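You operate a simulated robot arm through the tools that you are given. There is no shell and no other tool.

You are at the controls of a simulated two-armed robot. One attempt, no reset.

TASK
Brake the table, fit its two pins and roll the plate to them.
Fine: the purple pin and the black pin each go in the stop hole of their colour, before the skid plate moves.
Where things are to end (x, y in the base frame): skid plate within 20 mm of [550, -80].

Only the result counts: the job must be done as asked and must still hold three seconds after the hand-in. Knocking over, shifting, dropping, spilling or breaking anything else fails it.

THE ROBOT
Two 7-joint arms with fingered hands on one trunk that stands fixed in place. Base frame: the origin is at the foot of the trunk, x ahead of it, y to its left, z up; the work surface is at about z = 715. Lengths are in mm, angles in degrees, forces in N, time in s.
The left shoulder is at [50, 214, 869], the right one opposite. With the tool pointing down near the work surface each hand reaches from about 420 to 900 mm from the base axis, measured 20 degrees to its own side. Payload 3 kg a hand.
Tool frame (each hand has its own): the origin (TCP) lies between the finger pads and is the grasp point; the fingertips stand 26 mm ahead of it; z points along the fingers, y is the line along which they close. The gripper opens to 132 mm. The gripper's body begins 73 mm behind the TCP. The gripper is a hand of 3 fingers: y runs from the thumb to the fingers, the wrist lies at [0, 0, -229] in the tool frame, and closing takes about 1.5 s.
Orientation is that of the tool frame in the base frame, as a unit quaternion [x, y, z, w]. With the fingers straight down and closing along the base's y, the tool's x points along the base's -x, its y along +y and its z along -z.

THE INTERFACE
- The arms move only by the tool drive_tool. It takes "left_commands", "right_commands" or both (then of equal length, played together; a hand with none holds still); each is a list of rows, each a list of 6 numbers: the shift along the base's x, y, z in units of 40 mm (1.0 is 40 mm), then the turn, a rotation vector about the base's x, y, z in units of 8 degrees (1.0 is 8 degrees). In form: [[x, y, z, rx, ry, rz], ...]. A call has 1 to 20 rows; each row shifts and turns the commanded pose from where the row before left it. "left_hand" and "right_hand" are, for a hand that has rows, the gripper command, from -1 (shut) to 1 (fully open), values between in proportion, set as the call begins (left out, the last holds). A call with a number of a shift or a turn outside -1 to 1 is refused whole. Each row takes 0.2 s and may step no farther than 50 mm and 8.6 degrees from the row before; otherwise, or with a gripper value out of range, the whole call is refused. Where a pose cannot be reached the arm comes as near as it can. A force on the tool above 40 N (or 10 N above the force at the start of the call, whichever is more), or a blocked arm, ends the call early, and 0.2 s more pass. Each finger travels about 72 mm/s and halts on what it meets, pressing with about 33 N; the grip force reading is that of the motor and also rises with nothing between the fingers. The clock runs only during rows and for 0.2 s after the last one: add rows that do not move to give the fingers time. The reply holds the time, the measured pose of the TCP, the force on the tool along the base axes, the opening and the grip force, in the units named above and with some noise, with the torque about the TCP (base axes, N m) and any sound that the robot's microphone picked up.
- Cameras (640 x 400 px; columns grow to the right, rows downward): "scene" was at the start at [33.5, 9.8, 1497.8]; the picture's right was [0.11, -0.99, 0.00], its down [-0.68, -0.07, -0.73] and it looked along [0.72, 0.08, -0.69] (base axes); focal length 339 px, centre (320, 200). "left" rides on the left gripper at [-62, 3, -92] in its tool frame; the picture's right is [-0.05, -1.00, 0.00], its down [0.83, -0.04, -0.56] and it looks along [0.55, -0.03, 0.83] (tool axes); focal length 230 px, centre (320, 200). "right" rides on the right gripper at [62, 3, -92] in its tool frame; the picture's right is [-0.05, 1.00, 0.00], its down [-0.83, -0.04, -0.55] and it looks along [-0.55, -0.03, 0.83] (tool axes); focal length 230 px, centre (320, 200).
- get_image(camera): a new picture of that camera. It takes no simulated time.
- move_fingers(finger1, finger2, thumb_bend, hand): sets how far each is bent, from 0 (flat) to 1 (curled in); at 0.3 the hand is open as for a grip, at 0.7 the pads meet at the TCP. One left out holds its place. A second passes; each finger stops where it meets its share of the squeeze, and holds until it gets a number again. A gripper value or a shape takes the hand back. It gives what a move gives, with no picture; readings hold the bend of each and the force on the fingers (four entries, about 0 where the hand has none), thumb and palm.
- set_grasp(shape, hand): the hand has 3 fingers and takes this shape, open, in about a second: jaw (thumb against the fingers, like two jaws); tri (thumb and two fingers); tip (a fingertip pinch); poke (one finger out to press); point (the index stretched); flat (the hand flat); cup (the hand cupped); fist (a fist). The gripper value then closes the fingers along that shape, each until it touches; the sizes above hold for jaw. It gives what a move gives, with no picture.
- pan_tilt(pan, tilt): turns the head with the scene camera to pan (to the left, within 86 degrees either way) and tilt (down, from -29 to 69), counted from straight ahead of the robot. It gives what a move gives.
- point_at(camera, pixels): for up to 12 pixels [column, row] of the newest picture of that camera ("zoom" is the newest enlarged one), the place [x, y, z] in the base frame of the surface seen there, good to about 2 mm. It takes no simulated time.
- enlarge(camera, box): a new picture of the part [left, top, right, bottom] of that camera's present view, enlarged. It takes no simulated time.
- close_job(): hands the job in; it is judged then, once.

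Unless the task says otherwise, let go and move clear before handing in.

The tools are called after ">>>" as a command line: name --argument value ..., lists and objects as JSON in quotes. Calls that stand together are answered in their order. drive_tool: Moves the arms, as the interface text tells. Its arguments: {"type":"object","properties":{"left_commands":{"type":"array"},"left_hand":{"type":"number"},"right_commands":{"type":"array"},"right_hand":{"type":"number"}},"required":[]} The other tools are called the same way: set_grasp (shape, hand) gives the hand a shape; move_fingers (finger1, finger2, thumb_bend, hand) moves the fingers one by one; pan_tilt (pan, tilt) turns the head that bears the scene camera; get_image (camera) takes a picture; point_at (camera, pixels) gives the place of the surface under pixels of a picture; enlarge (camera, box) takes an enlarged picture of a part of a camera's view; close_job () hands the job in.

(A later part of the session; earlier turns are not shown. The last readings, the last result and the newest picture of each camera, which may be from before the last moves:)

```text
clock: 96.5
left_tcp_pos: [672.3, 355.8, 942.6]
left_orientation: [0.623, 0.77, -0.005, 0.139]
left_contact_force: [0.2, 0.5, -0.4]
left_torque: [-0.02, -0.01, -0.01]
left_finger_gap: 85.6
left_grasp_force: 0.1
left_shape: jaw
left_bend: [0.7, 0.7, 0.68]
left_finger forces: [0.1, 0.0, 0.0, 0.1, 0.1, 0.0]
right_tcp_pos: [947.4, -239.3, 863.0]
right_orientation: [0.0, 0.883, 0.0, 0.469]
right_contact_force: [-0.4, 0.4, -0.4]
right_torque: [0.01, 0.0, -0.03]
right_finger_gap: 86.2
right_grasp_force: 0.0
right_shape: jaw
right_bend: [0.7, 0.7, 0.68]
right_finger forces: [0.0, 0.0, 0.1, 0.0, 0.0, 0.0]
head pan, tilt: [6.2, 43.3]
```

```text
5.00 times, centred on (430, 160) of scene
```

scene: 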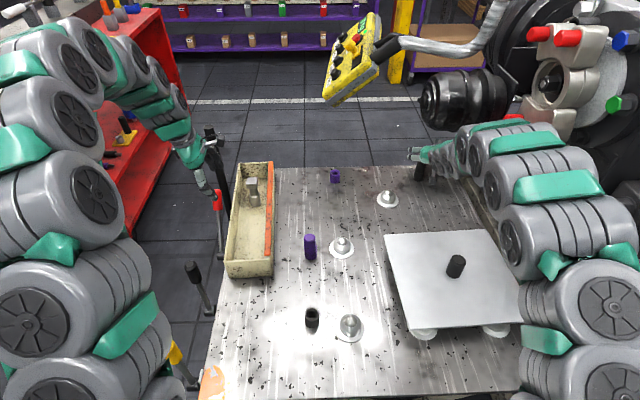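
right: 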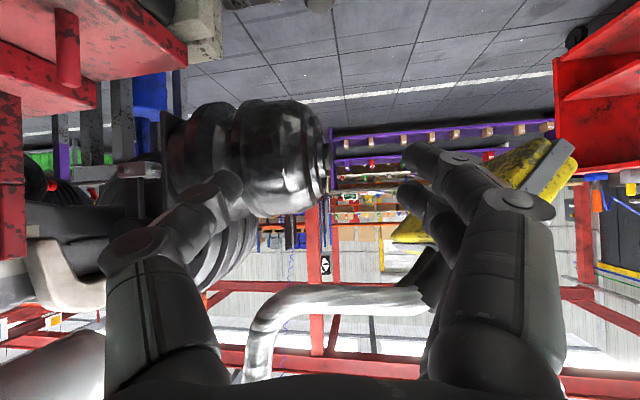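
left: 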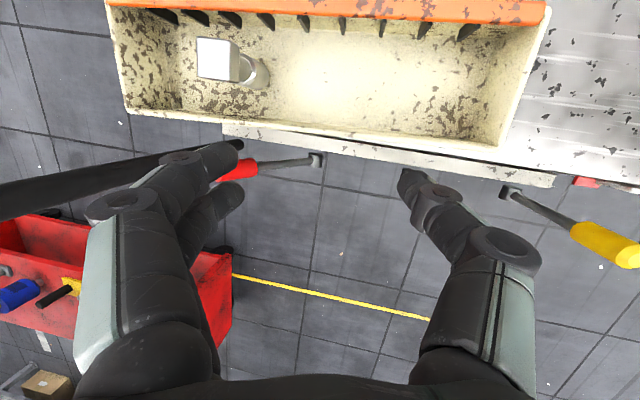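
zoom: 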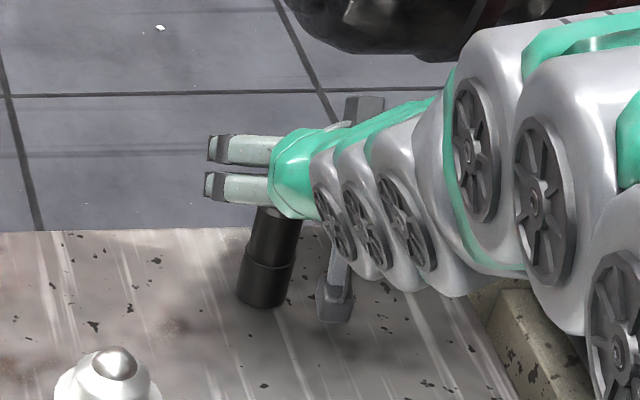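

The hand is just above and behind the pin, with the fingers straddling it in y. I'll move forward and down to grip height.

>>> drive_tool --right_commands '[[0.6, 0.03, -0.6, 0, 0, 0], [0.6, 0.03, -0.6, 0, 0, 0], [0, 0, -0.6, 0, 0, 0], [0, 0, 0, 0, 0, 0]]'

>>> enlarge --camera "scene" --box '[380, 120, 480, 200]'

>>> get_image --camera "right"

```text
clock: 97.5
left_tcp_pos: [671.2, 354.7, 943.2]
left_orientation: [0.622, 0.77, -0.006, 0.14]
left_contact_force: [-0.8, 0.1, 0.4]
left_torque: [-0.02, -0.03, 0.02]
left_finger_gap: 85.3
left_grasp_force: 0.0
left_shape: jaw
left_bend: [0.7, 0.7, 0.68]
left_finger forces: [0.1, 0.0, 0.1, 0.0, 0.0, 0.0]
right_tcp_pos: [994.1, -236.5, 790.8]
right_orientation: [0.0, 0.883, -0.001, 0.47]
right_contact_force: [-0.2, -0.1, -0.5]
right_torque: [-0.02, 0.02, 0.02]
right_finger_gap: 85.9
right_grasp_force: 0.1
right_shape: jaw
right_bend: [0.7, 0.7, 0.68]
right_finger forces: [0.1, 0.1, 0.0, 0.0, 0.0, 0.1]
head pan, tilt: [6.2, 43.3]
```

```text
5.00 times, centred on (430, 160) of scene
```

zoom: 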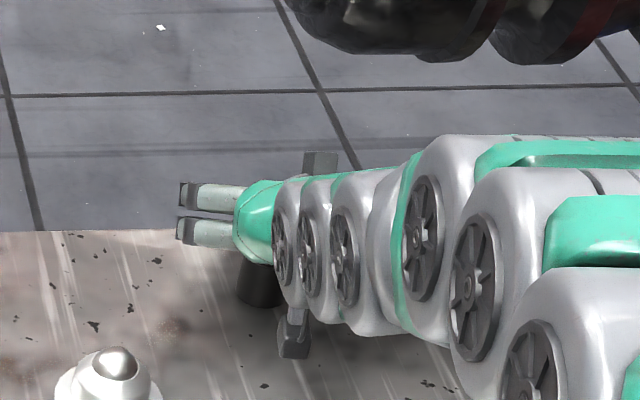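

```text
taken
```

right: 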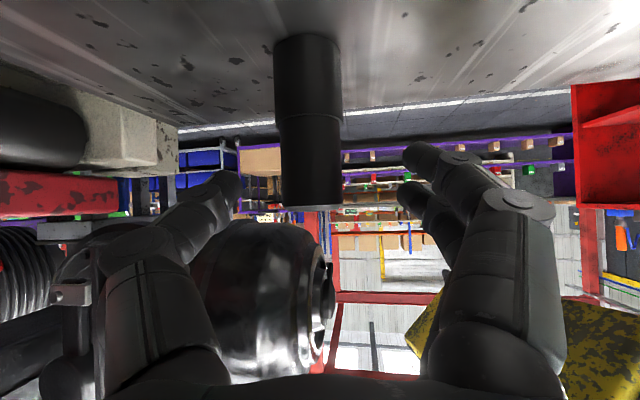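

The right camera shows the black pin between the fingers (cols 274–342), about 5 mm to -y, and the pads are near its top. I'll lower to z≈778, shift slightly, and close.

>>> drive_tool --right_commands '[[0.05, -0.1, -0.32, 0, 0, 0], [0, 0, 0, 0, 0, 0]]'

>>> get_image --camera "right"

>>> point_at --camera "right" --pixels '[[308, 150], [308, 170], [308, 100], [308, 60]]'

```text
clock: 98.2
left_tcp_pos: [671.8, 356.0, 942.6]
left_orientation: [0.623, 0.77, -0.005, 0.14]
left_contact_force: [0.0, 0.7, 0.1]
left_torque: [0.02, -0.03, -0.03]
left_finger_gap: 85.4
left_grasp_force: 0.1
left_shape: jaw
left_bend: [0.7, 0.7, 0.68]
left_finger forces: [0.0, 0.0, 0.0, 0.1, 0.0, 0.0]
right_tcp_pos: [996.2, -241.6, 777.5]
right_orientation: [0.0, 0.883, 0.0, 0.47]
right_contact_force: [0.1, -0.2, 0.4]
right_torque: [0.02, -0.04, -0.02]
right_finger_gap: 86.3
right_grasp_force: 0.1
right_shape: jaw
right_bend: [0.7, 0.7, 0.68]
right_finger forces: [0.0, 0.0, 0.0, 0.0, 0.0, 0.0]
head pan, tilt: [6.2, 43.3]
```

```text
taken
```

right: 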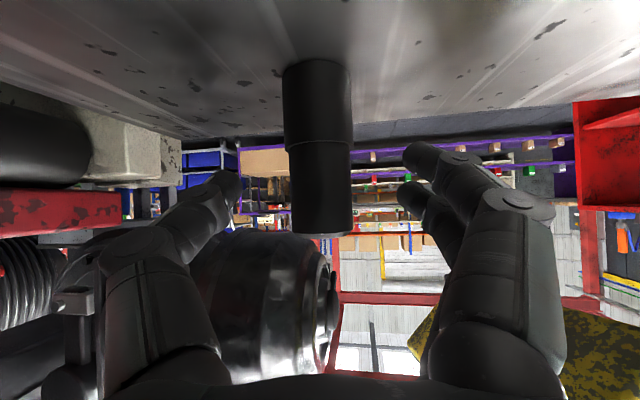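

```text
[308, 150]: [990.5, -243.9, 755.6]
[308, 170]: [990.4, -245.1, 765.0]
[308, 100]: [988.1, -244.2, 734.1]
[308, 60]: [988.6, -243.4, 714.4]
```

The handle's near face is at x≈990, axis ~1005. I'll move in 6 mm more and close on it.

>>> drive_tool --right_commands '[[0.15, 0.03, 0.02, 0, 0, 0], [0, 0, 0, 0, 0, 0]]'

>>> drive_tool --right_commands '[[0, 0, 0, 0, 0, 0], [0, 0, 0, 0, 0, 0], [0, 0, 0, 0, 0, 0], [0, 0, 0, 0, 0, 0], [0, 0, 0, 0, 0, 0], [0, 0, 0, 0, 0, 0], [0, 0, 0, 0, 0, 0]]' --right_hand -1

>>> get_image --camera "right"

```text
clock: 98.8
left_tcp_pos: [671.8, 354.4, 941.6]
left_orientation: [0.623, 0.769, -0.005, 0.139]
left_contact_force: [-0.6, -0.2, -0.7]
left_torque: [-0.01, -0.03, -0.01]
left_finger_gap: 85.8
left_grasp_force: 0.0
left_shape: jaw
left_bend: [0.7, 0.7, 0.68]
left_finger forces: [0.1, 0.0, 0.1, 0.0, 0.1, 0.0]
right_tcp_pos: [1002.7, -239.0, 779.2]
right_orientation: [0.0, 0.883, 0.0, 0.469]
right_contact_force: [-0.3, 1.2, -0.4]
right_torque: [-0.01, 0.0, 0.02]
right_finger_gap: 86.0
right_grasp_force: 0.0
right_shape: jaw
right_bend: [0.7, 0.7, 0.68]
right_finger forces: [0.0, 0.0, 0.0, 0.0, 0.1, 0.0]
head pan, tilt: [6.2, 43.3]
```

```text
clock: 100.3
left_tcp_pos: [671.1, 355.5, 942.4]
left_orientation: [0.622, 0.77, -0.005, 0.139]
left_contact_force: [0.6, -0.5, -0.9]
left_torque: [0.0, -0.01, -0.01]
left_finger_gap: 85.5
left_grasp_force: 0.1
left_shape: jaw
left_bend: [0.7, 0.7, 0.68]
left_finger forces: [0.1, 0.1, 0.0, 0.0, 0.0, 0.0]
right_tcp_pos: [1002.7, -239.5, 779.9]
right_orientation: [0.0, 0.883, -0.001, 0.47]
right_contact_force: [2.9, -0.2, 7.3]
right_torque: [0.06, 0.0, 0.0]
right_finger_gap: 15.7
right_grasp_force: 33.1
right_shape: jaw
right_bend: [0.73, 0.72, 0.72]
right_finger forces: [15.0, 11.0, 0.0, 0.0, 25.2, 0.1]
head pan, tilt: [6.2, 43.3]
```

```text
taken
```

right: 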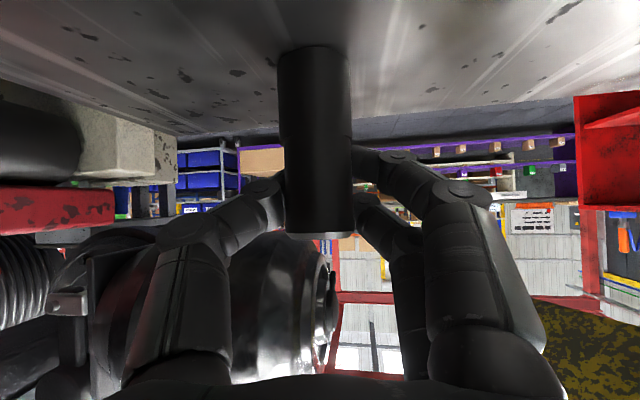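

The black pin is gripped evenly (15/11/25 N). I'll lift slowly and straight.

>>> drive_tool --right_commands '[[0, 0, 0.15, 0, 0, 0], [0, 0, 0.25, 0, 0, 0], [0, 0, 0.3, 0, 0, 0], [0, 0, 0.4, 0, 0, 0], [-0.1, 0, 0.5, 0, 0, 0], [-0.3, 0, 0.5, 0, 0, 0], [0, 0, 0, 0, 0, 0]]'

>>> get_image --camera "right"

>>> enlarge --camera "scene" --box '[380, 110, 480, 200]'

```text
clock: 102.0
left_tcp_pos: [672.2, 355.8, 941.4]
left_orientation: [0.623, 0.77, -0.005, 0.14]
left_contact_force: [0.0, -0.3, 0.5]
left_torque: [0.0, 0.02, 0.02]
left_finger_gap: 85.8
left_grasp_force: 0.0
left_shape: jaw
left_bend: [0.7, 0.7, 0.68]
left_finger forces: [0.1, 0.0, 0.0, 0.1, 0.0, 0.2]
right_tcp_pos: [985.3, -240.5, 864.9]
right_orientation: [0.0, 0.883, 0.0, 0.469]
right_contact_force: [-0.2, -0.7, 0.9]
right_torque: [0.02, 0.0, -0.03]
right_finger_gap: 6.5
right_grasp_force: 33.1
right_shape: jaw
right_bend: [0.75, 0.73, 0.74]
right_finger forces: [0.1, 0.0, 0.0, 0.1, 0.0, 0.0]
head pan, tilt: [6.2, 43.3]
```

```text
taken
```

right: 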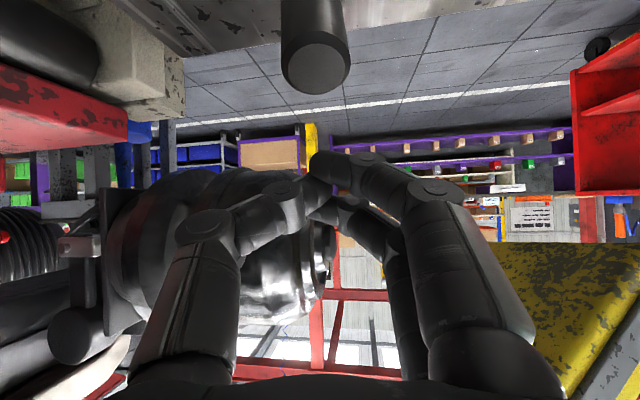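

```text
4.44 times, centred on (430, 155) of scene
```

zoom: 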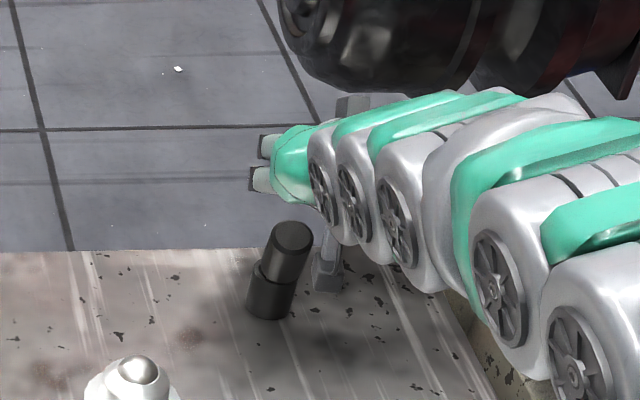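

The black pin slipped out of the fingers during the lift (gap 6.5) and is still in its holder. The grip was too deep: the purple one, held nearer the fingertips, lifted well. I'll check how the pin stands now.

>>> enlarge --camera "scene" --box '[395, 140, 445, 190]'

>>> point_at --camera "zoom" --pixels '[[345, 162], [325, 165], [360, 170], [345, 175], [335, 155], [318, 200], [310, 240], [290, 300], [325, 310]]'

>>> point_at --camera "right" --pixels '[[315, 70], [300, 70], [332, 70], [315, 55], [315, 85], [315, 35], [315, 20]]'

```text
8.00 times, centred on (420, 165) of scene
```

zoom: 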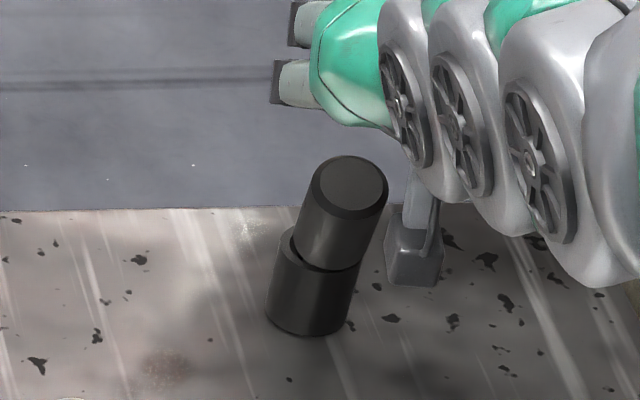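

```text
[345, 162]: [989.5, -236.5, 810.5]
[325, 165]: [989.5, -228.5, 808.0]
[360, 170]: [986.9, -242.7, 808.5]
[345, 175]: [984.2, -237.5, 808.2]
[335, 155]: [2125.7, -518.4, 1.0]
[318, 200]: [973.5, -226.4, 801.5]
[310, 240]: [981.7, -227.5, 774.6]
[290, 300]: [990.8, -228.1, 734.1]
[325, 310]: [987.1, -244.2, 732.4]
```

```text
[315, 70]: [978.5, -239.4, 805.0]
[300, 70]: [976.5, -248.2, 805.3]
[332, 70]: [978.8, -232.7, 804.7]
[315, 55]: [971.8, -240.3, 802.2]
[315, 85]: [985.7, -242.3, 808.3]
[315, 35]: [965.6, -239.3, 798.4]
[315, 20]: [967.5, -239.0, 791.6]
```

The pin was drawn up about 13 mm and now leans ~24° toward the robot in its holder. I'll re-grip nearer the fingertips, high on the handle, and pull along its leaning axis.

>>> drive_tool --right_commands '[[0, 0, 0, 0, 0, 0], [0, 0, 0, 0, 0, 0], [0, 0, 0, 0, 0, 0], [0, 0, 0, 0, 0, 0], [0, 0, 0, 0, 0, 0], [-0.1, 0, -0.9, 0, 0, 0], [0, 0, -0.85, 0, 0, 0], [0, 0, 0, 0, 0, 0]]' --right_hand 0.3

>>> get_image --camera "right"

>>> point_at --camera "right" --pixels '[[315, 200], [315, 180], [315, 150], [315, 120], [315, 220]]'

```text
clock: 103.8
left_tcp_pos: [671.8, 355.2, 942.6]
left_orientation: [0.622, 0.77, -0.005, 0.14]
left_contact_force: [-0.3, -0.1, 0.5]
left_torque: [0.0, 0.0, -0.01]
left_finger_gap: 85.6
left_grasp_force: 0.0
left_shape: jaw
left_bend: [0.7, 0.7, 0.68]
left_finger forces: [0.0, 0.0, 0.0, 0.0, 0.0, 0.0]
right_tcp_pos: [982.0, -239.0, 793.0]
right_orientation: [0.0, 0.883, 0.0, 0.47]
right_contact_force: [-1.0, -0.5, 0.1]
right_torque: [0.0, 0.01, -0.03]
right_finger_gap: 85.9
right_grasp_force: 0.1
right_shape: jaw
right_bend: [0.7, 0.7, 0.68]
right_finger forces: [0.1, 0.1, 0.0, 0.0, 0.1, 0.1]
head pan, tilt: [6.2, 43.3]
```

```text
taken
```

right: 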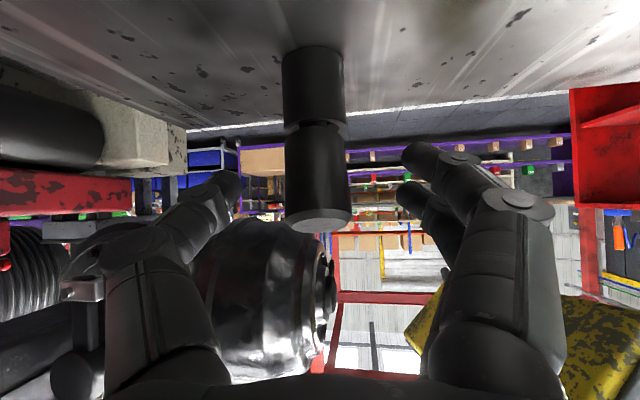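

```text
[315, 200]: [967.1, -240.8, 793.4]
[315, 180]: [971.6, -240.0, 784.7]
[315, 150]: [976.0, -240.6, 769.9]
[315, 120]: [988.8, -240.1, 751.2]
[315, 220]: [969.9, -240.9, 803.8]
```

I'll back off 4 mm so the handle lies about 8 mm ahead of the pads' centre, as with the purple pin, then close.

>>> drive_tool --right_commands '[[-0.1, -0.02, 0.03, 0, 0, 0], [0, 0, 0, 0, 0, 0]]'

>>> drive_tool --right_commands '[[0, 0, 0, 0, 0, 0], [0, 0, 0, 0, 0, 0], [0, 0, 0, 0, 0, 0], [0, 0, 0, 0, 0, 0], [0, 0, 0, 0, 0, 0], [0, 0, 0, 0, 0, 0], [0, 0, 0, 0, 0, 0]]' --right_hand -1

>>> get_image --camera "right"

```text
clock: 104.3
left_tcp_pos: [671.0, 355.0, 943.0]
left_orientation: [0.623, 0.77, -0.005, 0.14]
left_contact_force: [0.5, 0.1, 0.1]
left_torque: [0.0, -0.02, -0.03]
left_finger_gap: 85.5
left_grasp_force: 0.0
left_shape: jaw
left_bend: [0.7, 0.7, 0.68]
left_finger forces: [0.0, 0.0, 0.1, 0.0, 0.0, 0.0]
right_tcp_pos: [978.4, -240.7, 794.8]
right_orientation: [0.0, 0.883, 0.0, 0.469]
right_contact_force: [-0.2, 0.2, 0.1]
right_torque: [0.03, 0.01, -0.01]
right_finger_gap: 85.7
right_grasp_force: 0.2
right_shape: jaw
right_bend: [0.7, 0.7, 0.68]
right_finger forces: [0.0, 0.0, 0.0, 0.0, 0.0, 0.0]
head pan, tilt: [6.2, 43.3]
```

```text
clock: 106.0
left_tcp_pos: [671.2, 356.1, 942.3]
left_orientation: [0.622, 0.77, -0.006, 0.139]
left_contact_force: [0.2, 0.4, -0.2]
left_torque: [0.01, 0.01, 0.0]
left_finger_gap: 85.8
left_grasp_force: 0.1
left_shape: jaw
left_bend: [0.7, 0.7, 0.68]
left_finger forces: [0.1, 0.1, 0.1, 0.0, 0.0, 0.0]
right_tcp_pos: [978.2, -240.8, 794.2]
right_orientation: [0.0, 0.883, -0.001, 0.47]
right_contact_force: [3.8, -0.4, -0.9]
right_torque: [-0.03, 0.01, 0.08]
right_finger_gap: 22.5
right_grasp_force: 33.3
right_shape: jaw
right_bend: [0.73, 0.72, 0.7]
right_finger forces: [15.2, 14.4, 0.0, 0.0, 29.1, 0.0]
head pan, tilt: [6.2, 43.3]
```

```text
taken
```

right: 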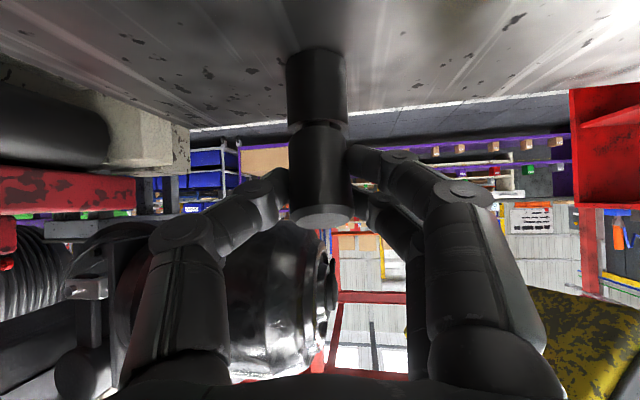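

Much better grip (gap 22.5, 15/14/29 N). I'll pull slowly along the leaning axis and check partway.

>>> drive_tool --right_commands '[[-0.05, 0, 0.12, 0, 0, 0], [-0.05, 0, 0.12, 0, 0, 0], [-0.05, 0, 0.12, 0, 0, 0], [0, 0, 0, 0, 0, 0]]'

>>> enlarge --camera "scene" --box '[395, 130, 455, 190]'

>>> get_image --camera "right"

```text
clock: 107.0
left_tcp_pos: [670.8, 356.0, 941.9]
left_orientation: [0.623, 0.77, -0.005, 0.14]
left_contact_force: [0.4, 0.7, 0.5]
left_torque: [0.04, -0.02, -0.01]
left_finger_gap: 85.4
left_grasp_force: 0.0
left_shape: jaw
left_bend: [0.7, 0.7, 0.68]
left_finger forces: [0.1, 0.0, 0.0, 0.1, 0.1, 0.1]
right_tcp_pos: [972.9, -240.2, 809.9]
right_orientation: [0.001, 0.883, -0.001, 0.47]
right_contact_force: [-0.1, -0.4, -1.5]
right_torque: [0.01, 0.05, -0.02]
right_finger_gap: 22.4
right_grasp_force: 33.0
right_shape: jaw
right_bend: [0.73, 0.72, 0.7]
right_finger forces: [15.7, 13.7, 0.0, 0.1, 28.3, 0.1]
head pan, tilt: [6.2, 43.3]
```

```text
6.67 times, centred on (425, 160) of scene
```

zoom: 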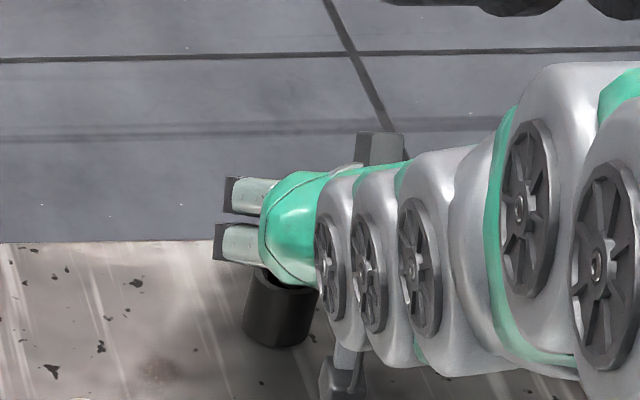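

```text
taken
```

right: 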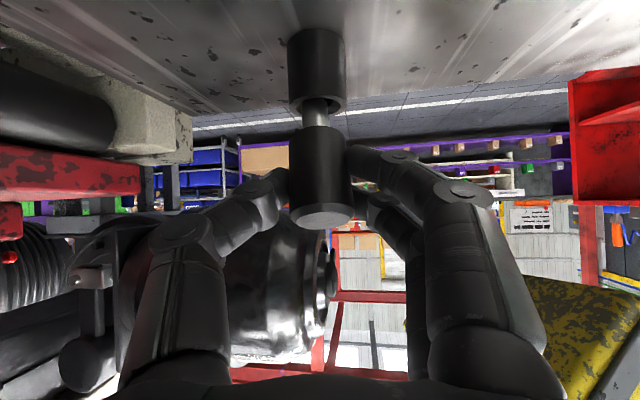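

The pin comes out cleanly and the steel spigot is visible (right ~316,112). I'll continue along the axis until it's free.

>>> drive_tool --right_commands '[[-0.05, 0, 0.12, 0, 0, 0], [-0.05, 0, 0.12, 0, 0, 0], [-0.05, 0, 0.13, 0, 0, 0], [-0.06, 0, 0.15, 0, 0, 0], [-0.07, 0, 0.2, 0, 0, 0], [-0.1, 0, 0.3, 0, 0, 0], [-0.1, 0, 0.3, 0, 0, 0], [0, 0, 0, 0, 0, 0]]'

>>> get_image --camera "right"

>>> enlarge --camera "scene" --box '[380, 110, 480, 200]'

```text
clock: 108.8
left_tcp_pos: [671.1, 355.4, 941.6]
left_orientation: [0.622, 0.77, -0.005, 0.139]
left_contact_force: [-0.2, -1.2, 1.2]
left_torque: [0.02, -0.02, 0.04]
left_finger_gap: 85.5
left_grasp_force: 0.0
left_shape: jaw
left_bend: [0.7, 0.7, 0.68]
left_finger forces: [0.0, 0.1, 0.0, 0.0, 0.0, 0.0]
right_tcp_pos: [953.9, -241.3, 860.5]
right_orientation: [0.0, 0.883, 0.0, 0.469]
right_contact_force: [0.5, 0.4, 0.1]
right_torque: [0.0, 0.0, 0.03]
right_finger_gap: 22.0
right_grasp_force: 32.3
right_shape: jaw
right_bend: [0.73, 0.72, 0.7]
right_finger forces: [15.8, 13.8, 0.1, 0.1, 28.3, 0.0]
head pan, tilt: [6.2, 43.3]
```

```text
taken
```

right: 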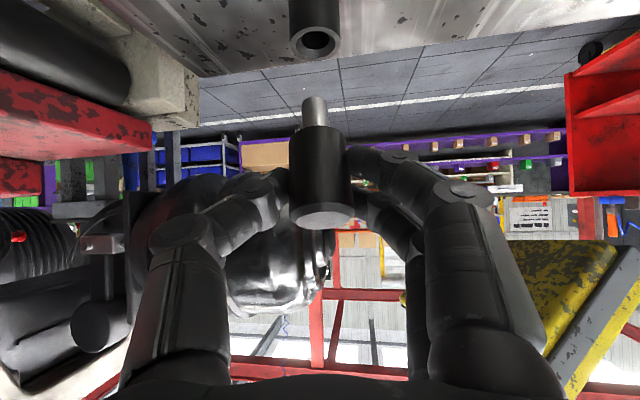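

```text
4.44 times, centred on (430, 155) of scene
```

zoom: 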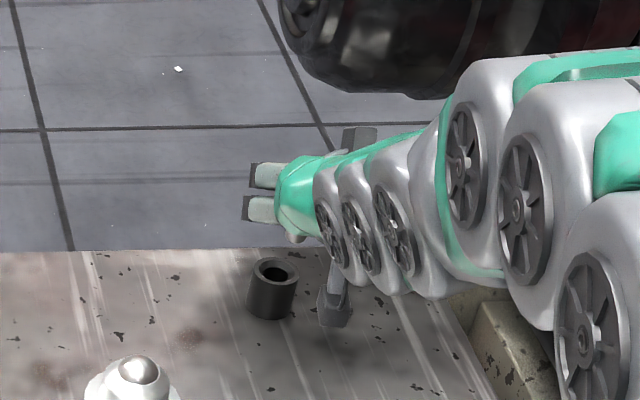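

The black pin is free and firmly held, leaning about 21° back. I'll carry it slowly toward the black socket at z≈930, turning the hand by ry +21° on the way so the pin becomes upright.

>>> drive_tool --right_commands '[[-0.2, 0.1, 0.3, 0, 0.1, 0], [-0.4, 0.2, 0.3, 0, 0.2, 0], [-0.6, 0.35, 0.3, 0, 0.2, 0], [-0.6, 0.4, 0.3, 0, 0.2, 0], [-0.6, 0.4, 0.2, 0, 0.2, 0], [-0.6, 0.4, 0.2, 0, 0.2, 0], [-0.6, 0.4, 0.1, 0, 0.2, 0], [-0.6, 0.4, 0, 0, 0.2, 0], [-0.6, 0.4, 0, 0, 0.2, 0], [-0.6, 0.4, 0, 0, 0.2, 0], [-0.6, 0.4, 0, 0, 0.2, 0], [-0.6, 0.4, 0, 0, 0.2, 0], [-0.6, 0.4, 0, 0, 0.2, 0], [-0.3, 0.2, 0, 0, 0.1, 0], [0, 0, 0, 0, 0, 0]]'

>>> get_image --camera "right"

>>> get_image --camera "scene"

```text
clock: 112.0
left_tcp_pos: [671.8, 355.5, 942.5]
left_orientation: [0.623, 0.77, -0.005, 0.139]
left_contact_force: [-0.3, -0.8, -0.5]
left_torque: [0.0, 0.01, 0.0]
left_finger_gap: 85.7
left_grasp_force: 0.1
left_shape: jaw
left_bend: [0.7, 0.7, 0.68]
left_finger forces: [0.0, 0.1, 0.0, 0.0, 0.0, 0.0]
right_tcp_pos: [652.8, -47.3, 928.4]
right_orientation: [0.0, 0.953, 0.0, 0.303]
right_contact_force: [-0.4, -0.1, -1.3]
right_torque: [0.0, 0.02, 0.01]
right_finger_gap: 21.6
right_grasp_force: 32.6
right_shape: jaw
right_bend: [0.73, 0.72, 0.7]
right_finger forces: [16.5, 13.7, 0.0, 0.0, 28.2, 0.1]
head pan, tilt: [6.2, 43.3]
```

```text
taken
```

right: 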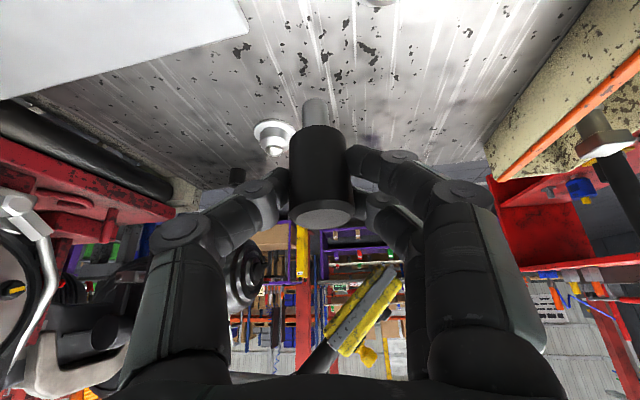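

```text
taken
```

scene: 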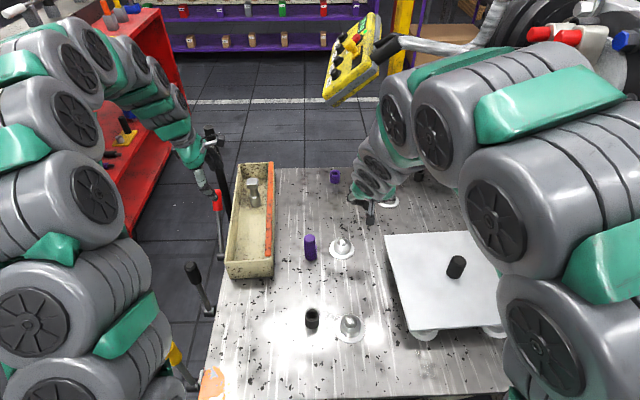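

Stable grip. I'll measure the pin's axis and spigot from the right camera.

>>> enlarge --camera "right" --box '[270, 80, 370, 240]'

>>> point_at --camera "right" --pixels '[[315, 103], [315, 120], [303, 112], [327, 112], [315, 140], [318, 170], [320, 195], [322, 213], [305, 213], [340, 213], [322, 206], [322, 219]]'

>>> enlarge --camera "scene" --box '[340, 160, 410, 240]'

```text
2.50 times, centred on (320, 160) of right
```

zoom: 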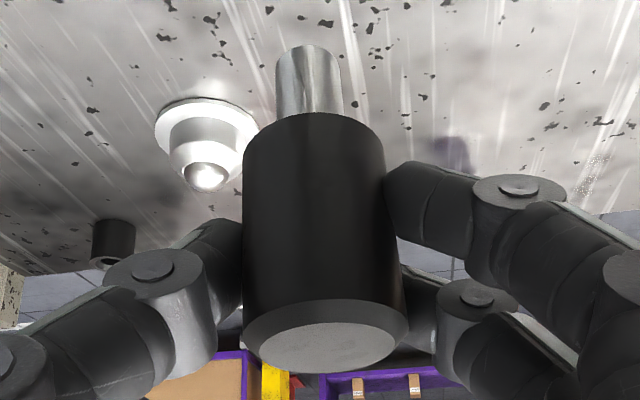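

```text
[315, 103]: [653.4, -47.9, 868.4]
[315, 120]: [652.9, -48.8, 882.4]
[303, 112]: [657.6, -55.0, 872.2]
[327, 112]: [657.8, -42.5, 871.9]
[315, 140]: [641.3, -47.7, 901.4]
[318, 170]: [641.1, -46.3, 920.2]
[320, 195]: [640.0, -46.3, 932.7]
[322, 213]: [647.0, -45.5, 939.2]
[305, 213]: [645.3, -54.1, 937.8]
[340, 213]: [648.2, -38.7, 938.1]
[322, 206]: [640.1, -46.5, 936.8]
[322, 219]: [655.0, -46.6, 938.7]
```

```text
5.00 times, centred on (375, 200) of scene
```

zoom: 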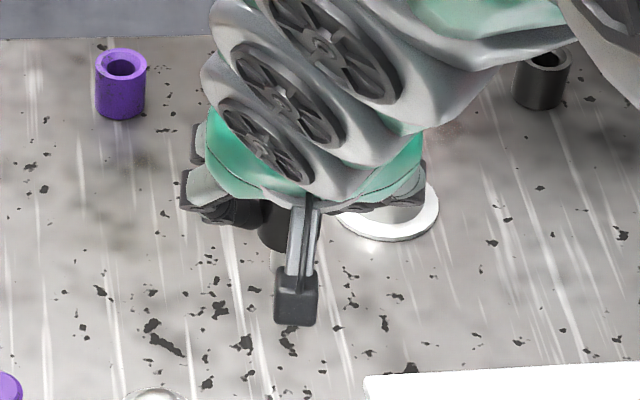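

The pin is upright within about 2°. Its axis is near (658,-48), spigot tip z≈862, handle bottom ≈892. Now the black socket's centre.

>>> enlarge --camera "scene" --box '[290, 300, 330, 335]'

>>> point_at --camera "zoom" --pixels '[[265, 165], [420, 160], [340, 88], [345, 230], [285, 110], [400, 210], [400, 105], [285, 210], [345, 300], [345, 270]]'

```text
11.43 times, centred on (310, 318) of scene
```

zoom: 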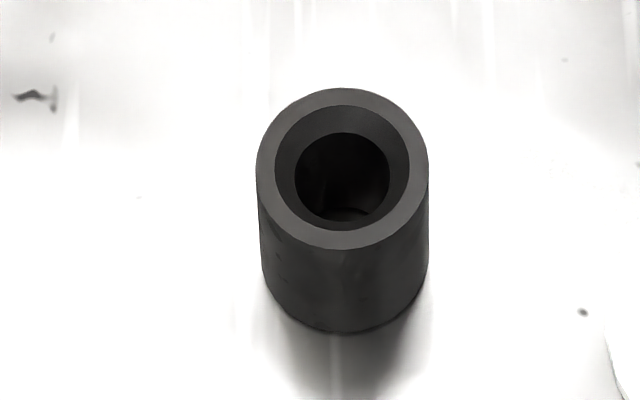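

```text
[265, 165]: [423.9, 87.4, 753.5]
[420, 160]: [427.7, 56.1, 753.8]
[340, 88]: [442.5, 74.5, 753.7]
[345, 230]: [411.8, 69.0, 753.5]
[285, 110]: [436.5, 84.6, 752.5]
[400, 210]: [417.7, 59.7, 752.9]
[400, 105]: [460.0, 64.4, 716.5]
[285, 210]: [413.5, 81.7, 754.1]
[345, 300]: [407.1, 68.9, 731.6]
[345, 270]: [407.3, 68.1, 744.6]
```

The socket centre is about (425.5,71.7). I'll move toward it at height and see whether this tilt is reachable there.

>>> drive_tool --right_commands '[[-0.3, 0.15, 0, 0, 0, 0], [-0.6, 0.3, -0.1, 0, 0, 0], [-0.6, 0.3, -0.1, 0, 0, 0], [-0.6, 0.3, -0.1, 0, 0, 0], [-0.6, 0.3, -0.1, 0, 0, 0], [-0.6, 0.3, -0.1, 0, 0, 0], [-0.3, 0.15, 0, 0, 0, 0], [0, 0, 0, 0, 0, 0]]'

>>> get_image --camera "right"

>>> get_image --camera "scene"

```text
clock: 113.8
left_tcp_pos: [671.7, 354.6, 941.7]
left_orientation: [0.623, 0.77, -0.005, 0.139]
left_contact_force: [0.5, 0.0, 0.3]
left_torque: [0.01, 0.0, 0.03]
left_finger_gap: 85.8
left_grasp_force: 0.1
left_shape: jaw
left_bend: [0.7, 0.7, 0.68]
left_finger forces: [0.0, 0.0, 0.1, 0.1, 0.0, 0.1]
right_tcp_pos: [509.4, 26.8, 908.6]
right_orientation: [0.0, 0.953, 0.0, 0.303]
right_contact_force: [-0.3, -0.9, -0.8]
right_torque: [-0.02, -0.02, 0.01]
right_finger_gap: 21.7
right_grasp_force: 32.9
right_shape: jaw
right_bend: [0.73, 0.72, 0.7]
right_finger forces: [16.8, 13.1, 0.0, 0.0, 28.0, 0.1]
head pan, tilt: [6.2, 43.3]
```

```text
taken
```

right: 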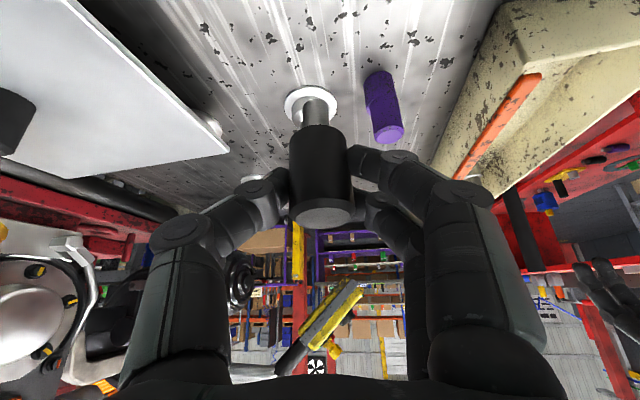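

```text
taken
```

scene: 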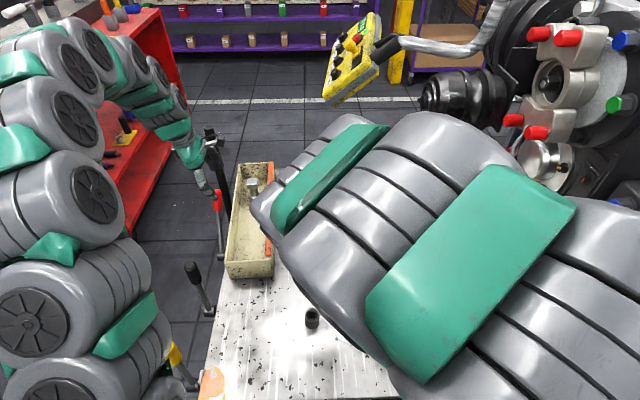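

Reachable so far. Continuing the last 90 mm.

>>> drive_tool --right_commands '[[-0.4, 0.2, 0, 0, 0, 0], [-0.6, 0.3, 0, 0, 0, 0], [-0.6, 0.3, 0, 0, 0, 0], [-0.6, 0.33, 0, 0, 0, 0], [0, 0, 0, 0, 0, 0]]'

>>> get_image --camera "right"

>>> get_image --camera "scene"

>>> get_image --camera "left"

```text
clock: 115.0
left_tcp_pos: [672.9, 355.4, 941.2]
left_orientation: [0.623, 0.77, -0.005, 0.14]
left_contact_force: [1.1, 0.0, 0.1]
left_torque: [0.02, 0.04, -0.03]
left_finger_gap: 85.7
left_grasp_force: 0.2
left_shape: jaw
left_bend: [0.7, 0.7, 0.68]
left_finger forces: [0.1, 0.1, 0.1, 0.0, 0.0, 0.0]
right_tcp_pos: [421.8, 70.4, 909.8]
right_orientation: [0.0, 0.953, -0.001, 0.303]
right_contact_force: [0.0, 0.9, -1.3]
right_torque: [-0.01, 0.03, -0.01]
right_finger_gap: 21.9
right_grasp_force: 33.5
right_shape: jaw
right_bend: [0.73, 0.72, 0.7]
right_finger forces: [16.9, 12.5, 0.0, 0.0, 28.0, 0.0]
head pan, tilt: [6.2, 43.3]
```

```text
taken
```

right: 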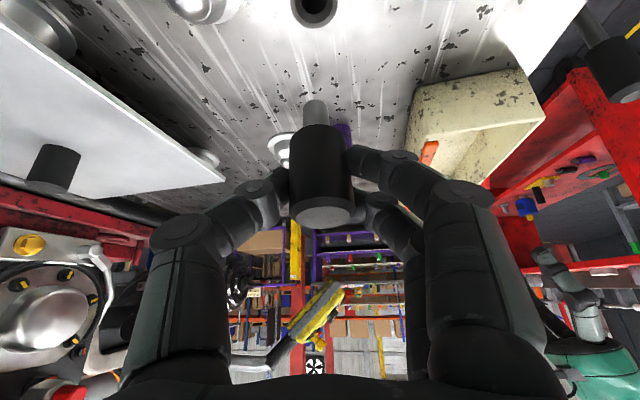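

```text
taken
```

scene: 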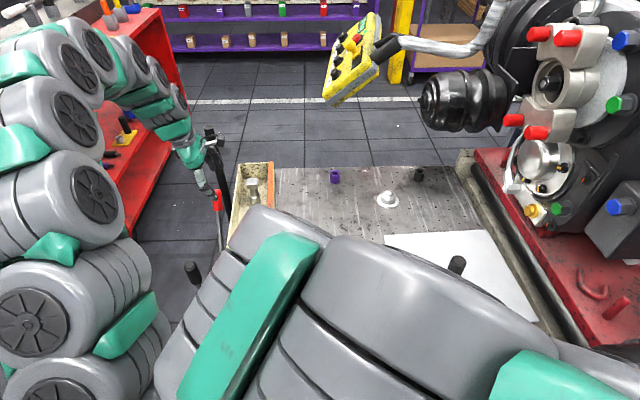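

```text
taken
```

left: 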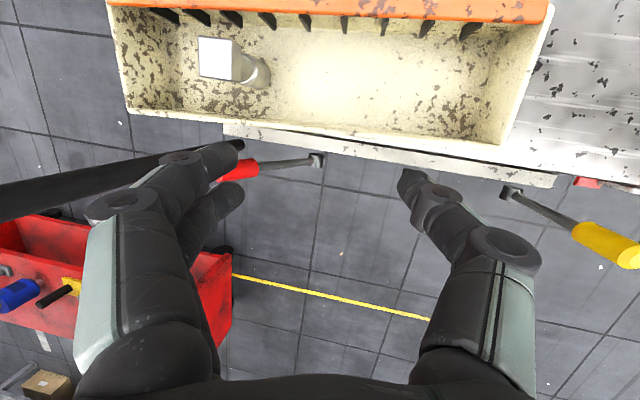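

Reached: TCP (422,70,910), grip steady. The right camera shows the socket hole at (313,8), just beyond the spigot (316,112). I'll measure both from this camera.

>>> enlarge --camera "right" --box '[250, 0, 390, 140]'

>>> point_at --camera "right" --pixels '[[292, 3], [335, 3], [313, 24], [300, 22], [327, 22], [304, 110], [327, 110], [315, 103], [315, 120], [315, 108]]'

```text
2.86 times, centred on (320, 70) of right
```

zoom: 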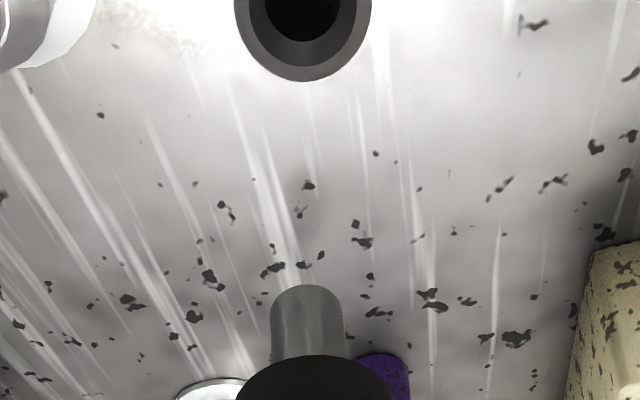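

```text
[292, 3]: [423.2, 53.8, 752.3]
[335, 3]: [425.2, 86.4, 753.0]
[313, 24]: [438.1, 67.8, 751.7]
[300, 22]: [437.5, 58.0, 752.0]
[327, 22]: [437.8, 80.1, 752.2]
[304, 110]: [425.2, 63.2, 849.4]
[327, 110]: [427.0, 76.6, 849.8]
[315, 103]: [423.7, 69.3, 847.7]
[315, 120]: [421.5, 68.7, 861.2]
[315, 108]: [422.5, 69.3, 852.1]
```

From this camera: spigot centre y≈69.9 against socket y≈70–71.7, with the spigot slightly forward and leaning ~2–3°. I'll apply a small tilt correction and x/y trim, then descend to just above the socket.

>>> drive_tool --right_commands '[[-0.03, 0.015, 0, 0, 0.3, 0], [0, 0, -0.5, 0, 0, 0], [0, 0, -0.5, 0, 0, 0], [0, 0, -0.5, 0, 0, 0], [0, 0, -0.4, 0, 0, 0], [0, 0, 0, 0, 0, 0]]'

>>> get_image --camera "right"

>>> enlarge --camera "right" --box '[250, 0, 390, 140]'

```text
clock: 116.3
left_tcp_pos: [670.7, 354.9, 942.2]
left_orientation: [0.622, 0.77, -0.005, 0.14]
left_contact_force: [0.2, 0.2, 0.2]
left_torque: [0.0, 0.02, 0.01]
left_finger_gap: 85.7
left_grasp_force: 0.2
left_shape: jaw
left_bend: [0.7, 0.7, 0.68]
left_finger forces: [0.0, 0.0, 0.0, 0.1, 0.0, 0.0]
right_tcp_pos: [418.6, 76.5, 839.7]
right_orientation: [-0.002, 0.96, 0.004, 0.279]
right_contact_force: [-1.5, 0.0, -2.0]
right_torque: [-0.03, 0.0, 0.01]
right_finger_gap: 21.4
right_grasp_force: 33.0
right_shape: jaw
right_bend: [0.73, 0.72, 0.7]
right_finger forces: [16.9, 12.1, 0.0, 0.1, 28.0, 0.0]
right hand out of reach, approached as far as the arm can: row 5
head pan, tilt: [6.2, 43.3]
```

```text
taken
```

right: 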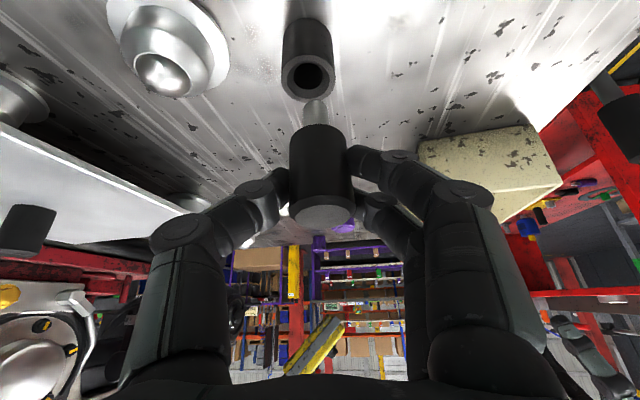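

```text
2.86 times, centred on (320, 70) of right
```

zoom: 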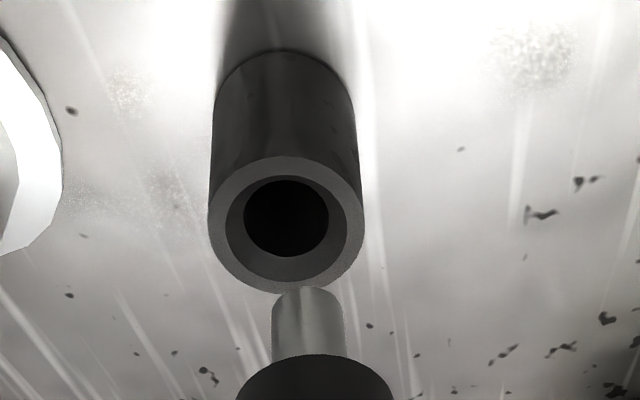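

It ran out of reach at z≈840 (the arm is folded too tightly). The socket and spigot line up well otherwise. I'll raise a bit and turn the hand about the vertical by about −40°, which moves the wrist farther from the shoulder while the pin stays upright.

>>> drive_tool --right_commands '[[0, -0.1, 0.5, 0, 0, 0], [0, 0, 0.5, 0, 0, 0], [0, 0, 0, 0, 0, -0.4], [0, 0, 0, 0, 0, -0.5], [0, 0, 0, 0, 0, -0.5], [0, 0, 0, 0, 0, -0.5], [0, 0, 0, 0, 0, -0.5], [0, 0, 0, 0, 0, -0.5], [0, 0, 0, 0, 0, -0.5], [0, 0, 0, 0, 0, -0.5], [0, 0, 0, 0, 0, -0.5], [0, 0, 0, 0, 0, -0.5], [0, 0, 0, 0, 0, 0]]'

>>> get_image --camera "right"

>>> get_image --camera "scene"

```text
clock: 119.2
left_tcp_pos: [671.7, 356.9, 942.4]
left_orientation: [0.621, 0.771, -0.005, 0.14]
left_contact_force: [0.3, 0.1, -0.2]
left_torque: [-0.02, -0.02, 0.0]
left_finger_gap: 85.8
left_grasp_force: 0.0
left_shape: jaw
left_bend: [0.7, 0.7, 0.68]
left_finger forces: [0.0, 0.1, 0.0, 0.0, 0.0, 0.2]
right_tcp_pos: [420.6, 64.8, 873.2]
right_orientation: [0.324, 0.903, -0.097, 0.265]
right_contact_force: [0.7, -0.9, -1.6]
right_torque: [0.02, 0.03, 0.0]
right_finger_gap: 21.3
right_grasp_force: 33.4
right_shape: jaw
right_bend: [0.73, 0.73, 0.71]
right_finger forces: [18.1, 12.6, 0.0, 0.1, 28.0, 0.0]
head pan, tilt: [6.2, 43.3]
```

```text
taken
```

right: 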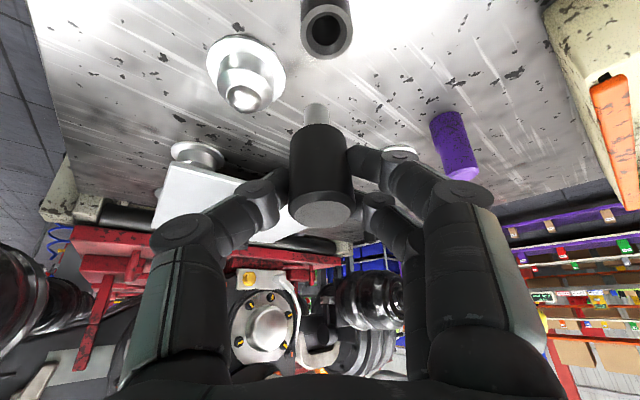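

```text
taken
```

scene: 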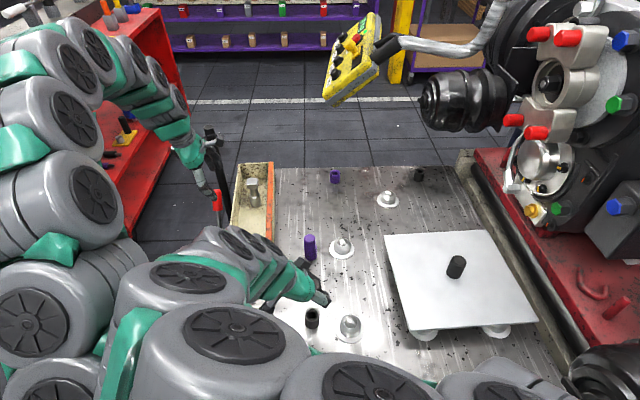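

This turned pose is reachable, and now the scene camera sees the socket as well. I'll check alignment in both views.

>>> enlarge --camera "scene" --box '[280, 260, 350, 340]'

>>> point_at --camera "zoom" --pixels '[[255, 250], [255, 300]]'

>>> point_at --camera "right" --pixels '[[317, 108], [317, 120], [307, 114], [328, 114], [307, 35], [344, 30], [328, 52], [325, 8], [312, 16], [318, 160], [320, 185]]'

```text
5.00 times, centred on (315, 300) of scene
```

zoom: 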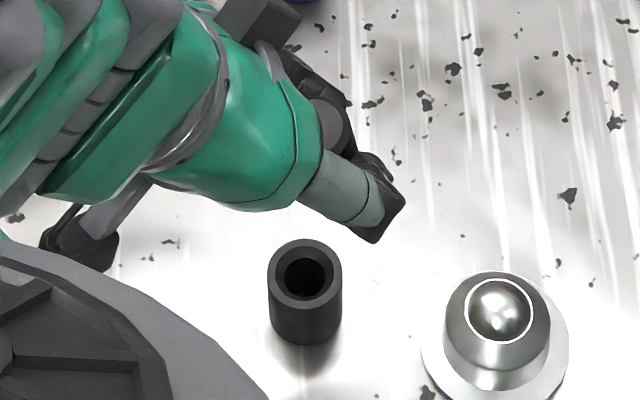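

```text
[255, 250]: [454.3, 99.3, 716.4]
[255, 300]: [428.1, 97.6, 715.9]
```

```text
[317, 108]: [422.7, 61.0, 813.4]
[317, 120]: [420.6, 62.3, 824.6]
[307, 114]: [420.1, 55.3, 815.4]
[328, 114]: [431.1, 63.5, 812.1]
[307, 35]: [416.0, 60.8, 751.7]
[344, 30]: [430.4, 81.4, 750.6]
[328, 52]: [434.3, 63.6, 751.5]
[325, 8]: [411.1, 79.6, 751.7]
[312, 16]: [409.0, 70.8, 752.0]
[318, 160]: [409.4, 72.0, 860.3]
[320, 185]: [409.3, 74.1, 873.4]
```

I'll check the pin's lean precisely using its top face from the right camera.

>>> enlarge --camera "right" --box '[280, 90, 360, 235]'

>>> point_at --camera "zoom" --pixels '[[320, 340], [270, 340], [370, 340], [320, 328], [320, 355], [285, 332], [355, 332], [285, 350], [355, 350], [320, 318]]'

>>> point_at --camera "zoom" --pixels '[[310, 60], [310, 75], [310, 90], [310, 50], [290, 70], [330, 70], [315, 150], [315, 200], [315, 250], [315, 300]]'

```text
2.76 times, centred on (320, 162) of right
```

zoom: 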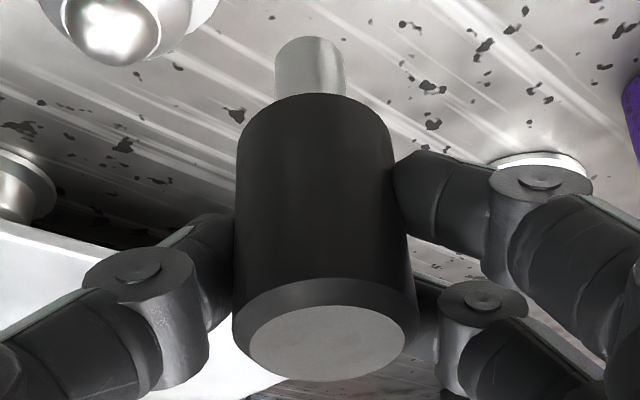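

```text
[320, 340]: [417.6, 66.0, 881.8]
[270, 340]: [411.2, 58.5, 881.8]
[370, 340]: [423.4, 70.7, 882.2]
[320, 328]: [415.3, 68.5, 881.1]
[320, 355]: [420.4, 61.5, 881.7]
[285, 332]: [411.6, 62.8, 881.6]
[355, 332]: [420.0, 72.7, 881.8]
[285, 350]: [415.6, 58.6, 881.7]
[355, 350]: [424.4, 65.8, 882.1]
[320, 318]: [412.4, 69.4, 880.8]
```

```text
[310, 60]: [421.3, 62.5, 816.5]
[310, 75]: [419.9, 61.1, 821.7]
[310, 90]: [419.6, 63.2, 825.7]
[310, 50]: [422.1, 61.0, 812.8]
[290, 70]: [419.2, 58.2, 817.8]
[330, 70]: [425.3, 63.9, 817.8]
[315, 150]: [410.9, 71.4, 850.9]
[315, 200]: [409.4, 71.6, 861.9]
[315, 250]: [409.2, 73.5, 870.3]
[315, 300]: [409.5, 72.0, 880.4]
```

The pin leans about 5° (top face and side agree roughly). I'll correct that with a small rotation, shift toward the socket by (+2,+9) mm, and re-measure.

>>> drive_tool --right_commands '[[0, 0, 0, 0.2, 0.24, 0], [0, 0, 0, 0.2, 0.24, 0], [0.05, 0.22, 0, 0, 0, 0], [0, 0, -0.3, 0, 0, 0], [0, 0, 0, 0, 0, 0]]'

>>> get_image --camera "right"

>>> enlarge --camera "right" --box '[260, 30, 380, 230]'

>>> enlarge --camera "scene" --box '[280, 260, 350, 340]'

```text
clock: 120.3
left_tcp_pos: [672.5, 355.5, 941.6]
left_orientation: [0.622, 0.77, -0.005, 0.141]
left_contact_force: [-0.6, -0.1, 0.1]
left_torque: [0.0, 0.01, 0.0]
left_finger_gap: 85.7
left_grasp_force: 0.0
left_shape: jaw
left_bend: [0.7, 0.7, 0.68]
left_finger forces: [0.1, 0.0, 0.0, 0.0, 0.1, 0.0]
right_tcp_pos: [421.0, 76.5, 862.4]
right_orientation: [0.326, 0.914, -0.081, 0.227]
right_contact_force: [-0.2, 0.7, -0.8]
right_torque: [0.0, -0.03, 0.01]
right_finger_gap: 21.2
right_grasp_force: 32.9
right_shape: jaw
right_bend: [0.73, 0.73, 0.71]
right_finger forces: [18.1, 12.4, 0.0, 0.0, 28.0, 0.1]
head pan, tilt: [6.2, 43.3]
```

```text
taken
```

right: 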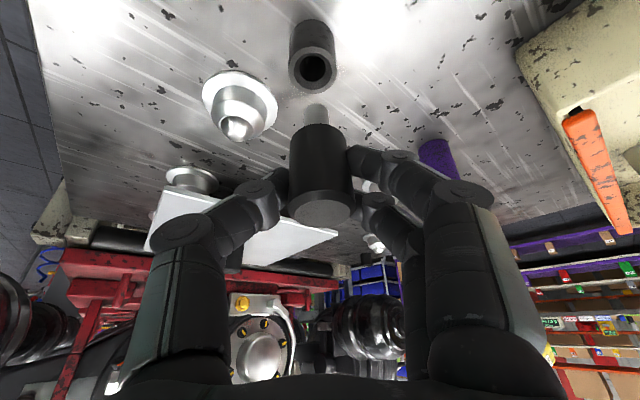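

```text
2.00 times, centred on (320, 130) of right
```

zoom: 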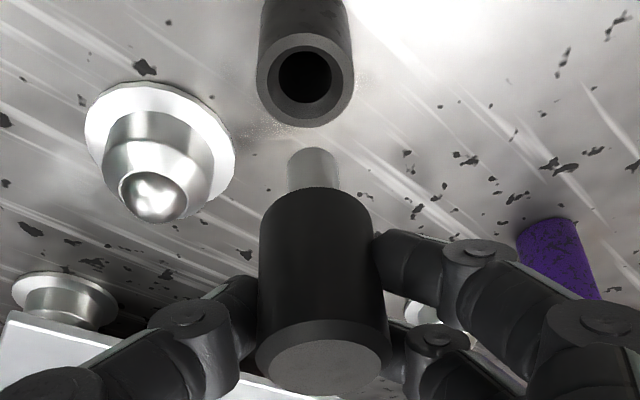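

```text
5.00 times, centred on (315, 300) of scene
```

zoom: 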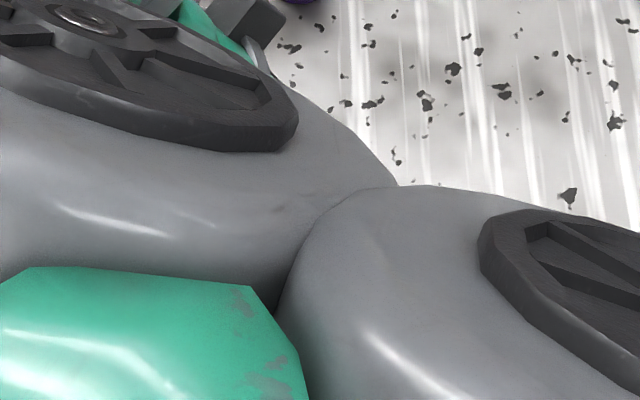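

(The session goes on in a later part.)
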